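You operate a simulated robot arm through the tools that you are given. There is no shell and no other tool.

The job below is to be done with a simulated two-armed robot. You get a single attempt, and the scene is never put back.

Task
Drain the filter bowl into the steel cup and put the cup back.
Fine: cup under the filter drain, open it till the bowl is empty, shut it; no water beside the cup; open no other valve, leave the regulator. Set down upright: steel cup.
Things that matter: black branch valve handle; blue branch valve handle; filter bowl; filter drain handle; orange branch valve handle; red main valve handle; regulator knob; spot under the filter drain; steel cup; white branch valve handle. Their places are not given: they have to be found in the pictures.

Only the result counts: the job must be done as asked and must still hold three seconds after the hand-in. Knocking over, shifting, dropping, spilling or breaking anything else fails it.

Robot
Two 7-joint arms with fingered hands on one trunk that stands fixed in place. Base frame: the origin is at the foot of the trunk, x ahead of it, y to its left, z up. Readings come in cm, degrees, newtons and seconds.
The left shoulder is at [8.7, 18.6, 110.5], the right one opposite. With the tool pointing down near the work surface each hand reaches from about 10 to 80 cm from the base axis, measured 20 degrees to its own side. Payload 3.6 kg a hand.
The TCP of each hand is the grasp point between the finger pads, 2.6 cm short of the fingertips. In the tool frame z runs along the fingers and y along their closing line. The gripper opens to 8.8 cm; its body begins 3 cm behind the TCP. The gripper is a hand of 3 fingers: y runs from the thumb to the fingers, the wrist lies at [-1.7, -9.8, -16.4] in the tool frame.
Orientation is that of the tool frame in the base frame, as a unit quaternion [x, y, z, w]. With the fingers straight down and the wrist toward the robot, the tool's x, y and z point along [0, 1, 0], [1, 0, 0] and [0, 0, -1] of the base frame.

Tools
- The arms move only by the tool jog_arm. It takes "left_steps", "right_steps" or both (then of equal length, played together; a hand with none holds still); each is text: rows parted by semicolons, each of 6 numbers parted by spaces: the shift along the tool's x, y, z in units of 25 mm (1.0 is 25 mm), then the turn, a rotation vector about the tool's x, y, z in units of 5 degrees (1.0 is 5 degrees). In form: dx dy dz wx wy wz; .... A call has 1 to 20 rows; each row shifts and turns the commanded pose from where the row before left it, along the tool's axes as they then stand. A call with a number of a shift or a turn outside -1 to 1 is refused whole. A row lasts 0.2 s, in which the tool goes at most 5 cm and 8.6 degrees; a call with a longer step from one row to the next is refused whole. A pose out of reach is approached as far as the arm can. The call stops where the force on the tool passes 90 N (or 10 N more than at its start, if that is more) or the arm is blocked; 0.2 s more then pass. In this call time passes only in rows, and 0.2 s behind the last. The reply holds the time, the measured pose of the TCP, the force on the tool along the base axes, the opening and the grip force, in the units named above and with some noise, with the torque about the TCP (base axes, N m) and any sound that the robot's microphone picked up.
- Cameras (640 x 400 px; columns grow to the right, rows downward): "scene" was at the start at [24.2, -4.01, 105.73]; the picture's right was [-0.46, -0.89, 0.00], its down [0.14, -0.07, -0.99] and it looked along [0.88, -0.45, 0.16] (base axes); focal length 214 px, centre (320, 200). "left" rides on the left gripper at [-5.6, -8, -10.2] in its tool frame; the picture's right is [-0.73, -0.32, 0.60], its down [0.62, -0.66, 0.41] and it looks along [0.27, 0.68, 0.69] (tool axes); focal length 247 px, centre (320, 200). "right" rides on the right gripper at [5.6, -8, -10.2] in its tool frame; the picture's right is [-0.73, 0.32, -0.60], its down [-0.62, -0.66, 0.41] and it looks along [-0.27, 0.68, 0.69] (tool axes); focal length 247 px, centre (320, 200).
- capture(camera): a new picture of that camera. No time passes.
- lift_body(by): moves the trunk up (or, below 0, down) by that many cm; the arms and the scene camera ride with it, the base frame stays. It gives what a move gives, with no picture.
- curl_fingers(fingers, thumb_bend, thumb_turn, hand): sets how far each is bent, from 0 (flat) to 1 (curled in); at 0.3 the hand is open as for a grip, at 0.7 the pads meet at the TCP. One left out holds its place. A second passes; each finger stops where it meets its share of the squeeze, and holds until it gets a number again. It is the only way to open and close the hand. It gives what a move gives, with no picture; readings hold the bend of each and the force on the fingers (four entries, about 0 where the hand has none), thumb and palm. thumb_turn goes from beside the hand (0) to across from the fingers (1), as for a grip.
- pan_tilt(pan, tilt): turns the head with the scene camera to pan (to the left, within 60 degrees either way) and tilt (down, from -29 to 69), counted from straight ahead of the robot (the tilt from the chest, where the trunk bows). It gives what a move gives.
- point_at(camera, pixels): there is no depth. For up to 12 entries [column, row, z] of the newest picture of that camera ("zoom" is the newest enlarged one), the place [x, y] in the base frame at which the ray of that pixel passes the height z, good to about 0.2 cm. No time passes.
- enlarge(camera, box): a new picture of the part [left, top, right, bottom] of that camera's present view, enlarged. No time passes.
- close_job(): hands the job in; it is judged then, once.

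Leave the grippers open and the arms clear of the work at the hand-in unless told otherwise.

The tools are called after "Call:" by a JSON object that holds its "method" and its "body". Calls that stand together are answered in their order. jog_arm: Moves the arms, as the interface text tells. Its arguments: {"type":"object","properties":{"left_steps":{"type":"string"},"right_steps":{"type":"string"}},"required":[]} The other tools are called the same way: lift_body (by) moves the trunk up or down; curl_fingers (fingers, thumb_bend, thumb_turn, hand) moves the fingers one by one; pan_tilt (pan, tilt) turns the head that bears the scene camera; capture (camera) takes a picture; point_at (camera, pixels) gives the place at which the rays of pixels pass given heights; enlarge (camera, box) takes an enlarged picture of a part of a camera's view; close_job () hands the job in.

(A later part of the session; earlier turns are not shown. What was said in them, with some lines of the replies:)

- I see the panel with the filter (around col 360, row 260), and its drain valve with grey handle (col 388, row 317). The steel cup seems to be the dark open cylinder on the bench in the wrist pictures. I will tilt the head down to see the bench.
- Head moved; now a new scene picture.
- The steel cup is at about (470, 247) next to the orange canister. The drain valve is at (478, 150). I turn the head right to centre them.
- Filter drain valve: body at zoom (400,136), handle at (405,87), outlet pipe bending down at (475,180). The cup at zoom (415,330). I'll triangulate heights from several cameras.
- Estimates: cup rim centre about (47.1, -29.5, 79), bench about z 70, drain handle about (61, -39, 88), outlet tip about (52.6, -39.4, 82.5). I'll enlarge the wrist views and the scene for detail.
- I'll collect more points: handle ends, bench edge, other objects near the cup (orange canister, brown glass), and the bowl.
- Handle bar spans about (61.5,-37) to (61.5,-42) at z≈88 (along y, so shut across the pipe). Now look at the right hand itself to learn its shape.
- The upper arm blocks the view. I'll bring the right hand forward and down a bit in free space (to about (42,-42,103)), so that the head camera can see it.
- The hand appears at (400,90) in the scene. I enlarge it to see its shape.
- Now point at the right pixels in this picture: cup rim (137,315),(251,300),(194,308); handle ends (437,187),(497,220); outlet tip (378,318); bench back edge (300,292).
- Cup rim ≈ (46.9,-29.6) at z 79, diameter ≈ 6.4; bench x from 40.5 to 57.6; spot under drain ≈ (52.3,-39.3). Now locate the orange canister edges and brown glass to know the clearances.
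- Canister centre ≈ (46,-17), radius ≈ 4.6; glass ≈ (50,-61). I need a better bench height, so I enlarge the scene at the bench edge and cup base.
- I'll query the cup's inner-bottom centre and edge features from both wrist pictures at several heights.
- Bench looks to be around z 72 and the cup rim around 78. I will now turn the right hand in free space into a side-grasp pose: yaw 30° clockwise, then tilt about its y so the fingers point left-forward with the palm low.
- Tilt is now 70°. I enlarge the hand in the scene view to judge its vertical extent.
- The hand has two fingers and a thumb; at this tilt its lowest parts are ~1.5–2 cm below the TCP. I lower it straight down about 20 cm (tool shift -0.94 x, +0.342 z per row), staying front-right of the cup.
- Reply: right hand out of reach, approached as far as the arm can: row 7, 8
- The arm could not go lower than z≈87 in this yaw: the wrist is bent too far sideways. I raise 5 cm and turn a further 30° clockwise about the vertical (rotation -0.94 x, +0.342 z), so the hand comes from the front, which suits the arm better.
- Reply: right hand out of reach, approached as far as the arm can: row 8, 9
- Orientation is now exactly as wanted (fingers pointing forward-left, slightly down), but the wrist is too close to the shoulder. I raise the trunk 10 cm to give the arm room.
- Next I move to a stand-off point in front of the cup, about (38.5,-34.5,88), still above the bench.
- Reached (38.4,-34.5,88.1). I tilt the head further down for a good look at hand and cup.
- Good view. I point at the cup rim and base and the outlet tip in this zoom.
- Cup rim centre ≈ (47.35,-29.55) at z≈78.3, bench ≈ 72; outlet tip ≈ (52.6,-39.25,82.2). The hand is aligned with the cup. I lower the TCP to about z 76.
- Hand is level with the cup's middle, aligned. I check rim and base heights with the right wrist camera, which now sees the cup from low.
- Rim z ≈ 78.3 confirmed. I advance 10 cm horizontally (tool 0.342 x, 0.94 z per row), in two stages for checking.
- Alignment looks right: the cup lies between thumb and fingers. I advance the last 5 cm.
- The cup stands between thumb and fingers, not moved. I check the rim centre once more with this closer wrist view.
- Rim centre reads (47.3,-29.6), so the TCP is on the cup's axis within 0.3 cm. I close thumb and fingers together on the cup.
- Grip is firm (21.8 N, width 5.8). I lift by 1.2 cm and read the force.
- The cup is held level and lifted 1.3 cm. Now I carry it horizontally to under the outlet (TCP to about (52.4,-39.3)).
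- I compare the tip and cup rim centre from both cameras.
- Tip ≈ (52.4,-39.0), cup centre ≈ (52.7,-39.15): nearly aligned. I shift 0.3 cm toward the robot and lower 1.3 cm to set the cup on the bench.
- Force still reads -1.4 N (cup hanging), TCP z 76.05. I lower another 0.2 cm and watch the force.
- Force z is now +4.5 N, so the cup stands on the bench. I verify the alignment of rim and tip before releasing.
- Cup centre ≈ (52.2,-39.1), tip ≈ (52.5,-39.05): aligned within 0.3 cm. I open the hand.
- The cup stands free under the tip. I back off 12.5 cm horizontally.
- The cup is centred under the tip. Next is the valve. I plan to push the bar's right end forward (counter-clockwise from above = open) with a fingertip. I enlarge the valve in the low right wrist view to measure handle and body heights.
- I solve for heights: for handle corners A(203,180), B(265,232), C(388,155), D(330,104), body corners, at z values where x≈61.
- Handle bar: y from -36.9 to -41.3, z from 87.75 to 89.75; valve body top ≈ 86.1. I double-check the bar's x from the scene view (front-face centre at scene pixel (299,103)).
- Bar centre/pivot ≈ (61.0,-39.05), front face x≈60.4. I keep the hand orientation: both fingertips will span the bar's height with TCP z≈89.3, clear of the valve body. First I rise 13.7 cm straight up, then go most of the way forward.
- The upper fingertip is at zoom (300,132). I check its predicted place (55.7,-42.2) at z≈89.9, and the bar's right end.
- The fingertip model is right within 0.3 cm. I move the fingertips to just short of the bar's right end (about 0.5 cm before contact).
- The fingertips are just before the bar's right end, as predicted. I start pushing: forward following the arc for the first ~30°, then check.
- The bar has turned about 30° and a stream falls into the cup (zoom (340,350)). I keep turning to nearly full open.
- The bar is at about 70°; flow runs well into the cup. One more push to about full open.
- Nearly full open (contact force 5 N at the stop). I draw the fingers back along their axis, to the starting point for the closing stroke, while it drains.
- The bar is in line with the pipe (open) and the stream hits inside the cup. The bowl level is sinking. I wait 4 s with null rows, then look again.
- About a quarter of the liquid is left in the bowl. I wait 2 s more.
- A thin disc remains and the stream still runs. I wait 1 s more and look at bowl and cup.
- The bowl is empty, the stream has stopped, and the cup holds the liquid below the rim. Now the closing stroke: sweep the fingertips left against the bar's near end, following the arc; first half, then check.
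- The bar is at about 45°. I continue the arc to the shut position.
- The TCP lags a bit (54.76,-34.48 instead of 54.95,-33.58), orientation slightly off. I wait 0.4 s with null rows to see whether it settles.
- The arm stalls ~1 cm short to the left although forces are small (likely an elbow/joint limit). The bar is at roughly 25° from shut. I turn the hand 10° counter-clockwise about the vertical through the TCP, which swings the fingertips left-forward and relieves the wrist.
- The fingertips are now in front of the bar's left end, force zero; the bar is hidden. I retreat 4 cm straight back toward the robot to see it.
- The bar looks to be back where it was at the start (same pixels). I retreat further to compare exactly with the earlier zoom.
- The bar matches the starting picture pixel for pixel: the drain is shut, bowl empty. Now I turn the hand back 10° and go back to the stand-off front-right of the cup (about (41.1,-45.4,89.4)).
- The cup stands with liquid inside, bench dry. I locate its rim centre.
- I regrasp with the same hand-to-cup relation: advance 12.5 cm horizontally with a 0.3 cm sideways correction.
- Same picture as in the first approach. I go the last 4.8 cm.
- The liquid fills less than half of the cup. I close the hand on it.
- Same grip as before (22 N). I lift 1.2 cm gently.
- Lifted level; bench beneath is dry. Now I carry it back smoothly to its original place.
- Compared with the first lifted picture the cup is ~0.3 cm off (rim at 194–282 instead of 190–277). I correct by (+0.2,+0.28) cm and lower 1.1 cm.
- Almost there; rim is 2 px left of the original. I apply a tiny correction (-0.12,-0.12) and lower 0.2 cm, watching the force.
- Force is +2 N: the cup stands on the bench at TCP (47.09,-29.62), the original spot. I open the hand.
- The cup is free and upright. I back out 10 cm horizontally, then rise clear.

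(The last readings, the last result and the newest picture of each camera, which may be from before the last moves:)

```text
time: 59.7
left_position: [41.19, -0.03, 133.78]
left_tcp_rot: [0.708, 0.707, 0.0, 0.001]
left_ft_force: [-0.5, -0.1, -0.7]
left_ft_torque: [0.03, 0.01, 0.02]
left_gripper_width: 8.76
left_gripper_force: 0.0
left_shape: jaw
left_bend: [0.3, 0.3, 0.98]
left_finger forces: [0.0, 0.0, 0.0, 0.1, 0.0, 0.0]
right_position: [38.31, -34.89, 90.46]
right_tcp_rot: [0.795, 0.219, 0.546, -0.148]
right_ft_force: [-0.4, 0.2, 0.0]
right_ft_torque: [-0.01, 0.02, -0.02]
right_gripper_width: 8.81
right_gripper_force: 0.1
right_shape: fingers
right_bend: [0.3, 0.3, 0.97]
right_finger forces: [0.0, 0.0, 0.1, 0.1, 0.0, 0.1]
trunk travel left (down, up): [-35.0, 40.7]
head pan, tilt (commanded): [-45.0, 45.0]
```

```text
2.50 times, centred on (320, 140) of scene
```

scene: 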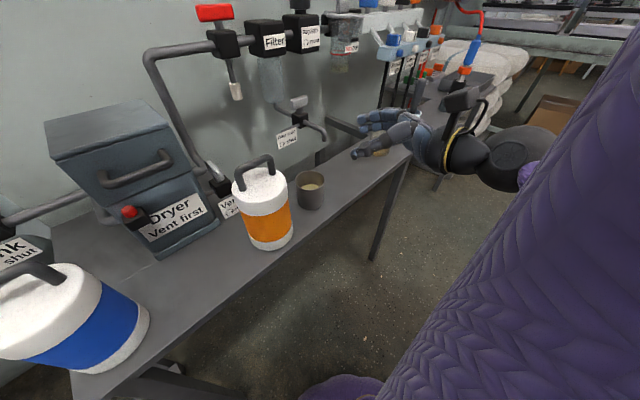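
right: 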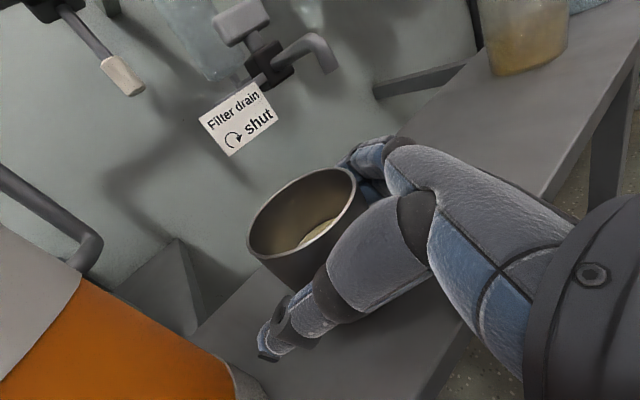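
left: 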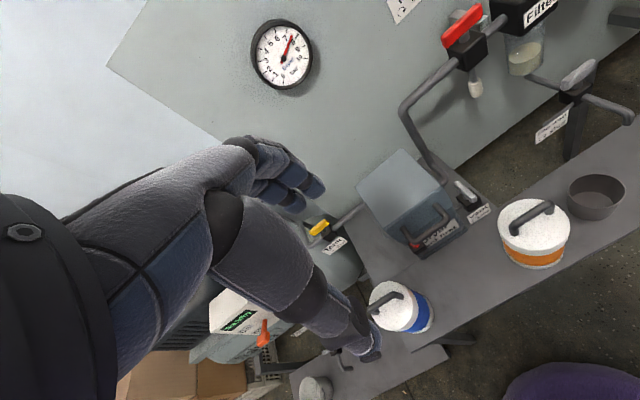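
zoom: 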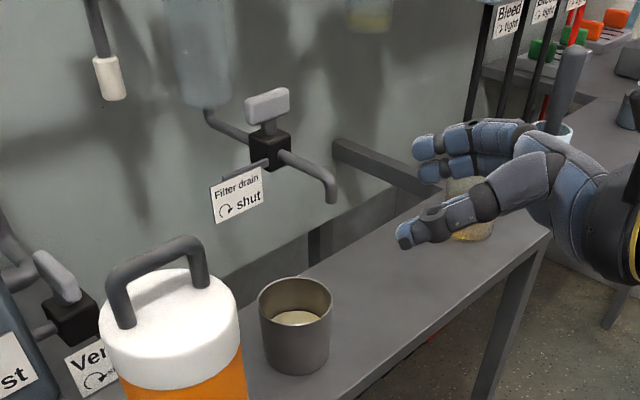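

The cup is upright at its place. I check the exact cup position, the handle, and the bench under the outlet for drops.

Call:
{"method": "enlarge", "body": {"camera": "scene", "box": [240, 100, 440, 240]}}

Call:
{"method": "point_at", "body": {"camera": "zoom", "pixels": [[192, 234, 78.3], [278, 237, 78.3], [235, 231, 78.3]]}}

Call:
{"method": "enlarge", "body": {"camera": "scene", "box": [280, 80, 360, 190]}}

```text
2.86 times, centred on (340, 170) of scene
```

zoom: 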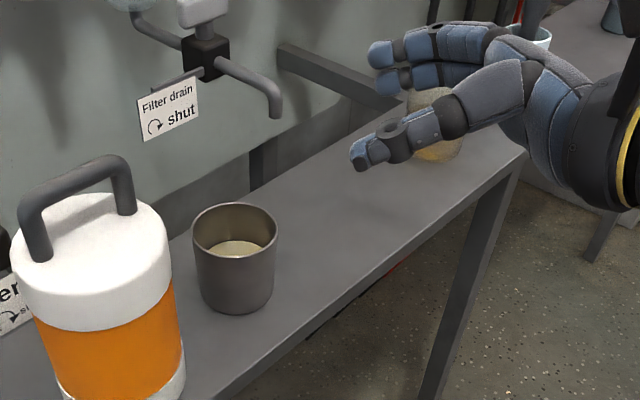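

```text
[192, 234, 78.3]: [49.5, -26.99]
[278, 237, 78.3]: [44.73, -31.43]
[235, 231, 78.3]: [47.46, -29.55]
```

```text
3.64 times, centred on (320, 135) of scene
```

zoom: 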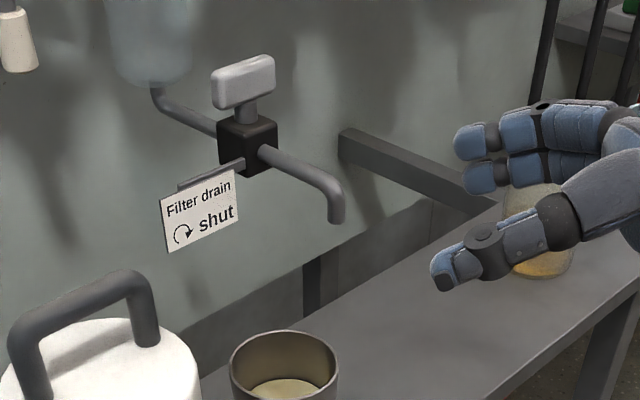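

Everything matches the start: cup rim at the same pixels, handle shut, bowl empty, bench dry. I move the right hand further up and right so that it is well clear.

Call:
{"method": "jog_arm", "body": {"right_steps": "0.3 0.5 -0.6 0 0 0; 0.3 0.5 -0.6 0 0 0; 0.6 0.3 -0.4 0 0 0; 0.6 0.3 -0.4 0 0 0; 0.6 0.3 -0.4 0 0 0; 0.6 0.3 -0.4 0 0 0"}}

Call:
{"method": "capture", "body": {"camera": "scene"}}

Call:
{"method": "enlarge", "body": {"camera": "scene", "box": [240, 60, 400, 220]}}

```text
time: 61.1
left_position: [41.28, -0.16, 133.62]
left_tcp_rot: [0.707, 0.707, 0.0, 0.0]
left_ft_force: [0.6, -0.2, -0.1]
left_ft_torque: [-0.02, 0.02, 0.02]
left_gripper_width: 8.77
left_gripper_force: 0.0
left_shape: jaw
left_bend: [0.3, 0.3, 0.98]
left_finger forces: [0.0, 0.0, 0.0, 0.0, 0.0, 0.1]
right_position: [37.66, -41.6, 100.26]
right_tcp_rot: [0.791, 0.211, 0.554, -0.149]
right_ft_force: [-0.4, 0.5, 0.4]
right_ft_torque: [-0.01, -0.01, 0.02]
right_gripper_width: 8.79
right_gripper_force: 0.0
right_shape: fingers
right_bend: [0.3, 0.3, 0.97]
right_finger forces: [0.0, 0.0, 0.0, 0.0, 0.0, 0.0]
trunk travel left (down, up): [-35.0, 40.7]
head pan, tilt (commanded): [-45.0, 45.0]
```

```text
taken
```

scene: 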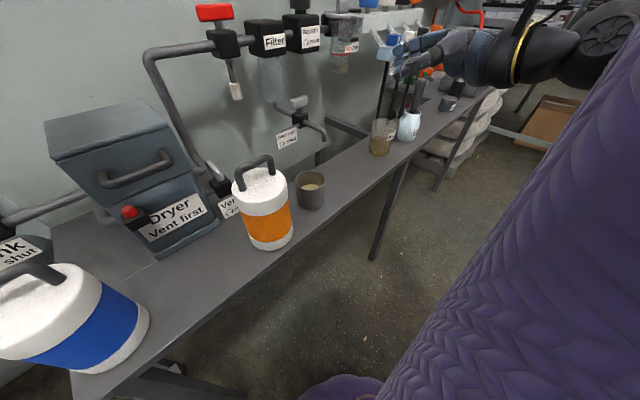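

```text
2.50 times, centred on (320, 140) of scene
```

zoom: 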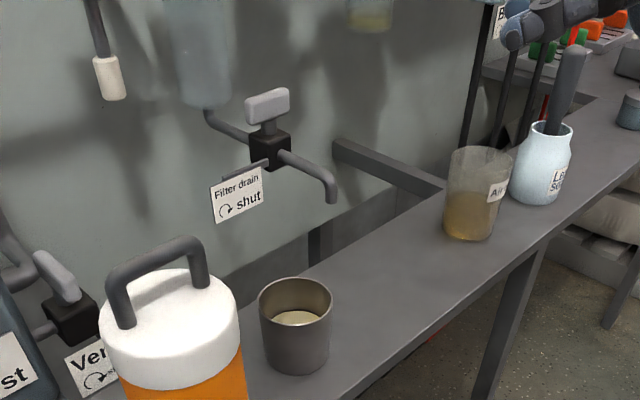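

The bowl is empty and the drain handle is shut. The cup stands upright in its original place with the liquid in it. The bench is dry, no other valve was touched, both hands are open, and the arms are clear. I hand the job in.

Call:
{"method": "close_job", "body": {}}

```text
The job is handed in.
```

The filter bowl is drained into the steel cup, the drain is shut, and the cup is back in its original spot. I handed the job in but have not seen a verdict.

- **Drain:** I opened it fully and waited until the bowl looked empty and the stream had stopped. I then closed it until the handle matched its starting position in the camera picture.
- **Cup:** it stands upright, less than half full, with its rim lined up with the first picture to within a pixel or two.
- **Surroundings:** I saw no water on the bench under the outlet or around the cup. I touched no other valve and left the regulator alone.
- **Robot:** both hands are open and the arms are clear of the work. The trunk is still 10 cm higher than at the start, because the right arm could not reach the cup from its original height.
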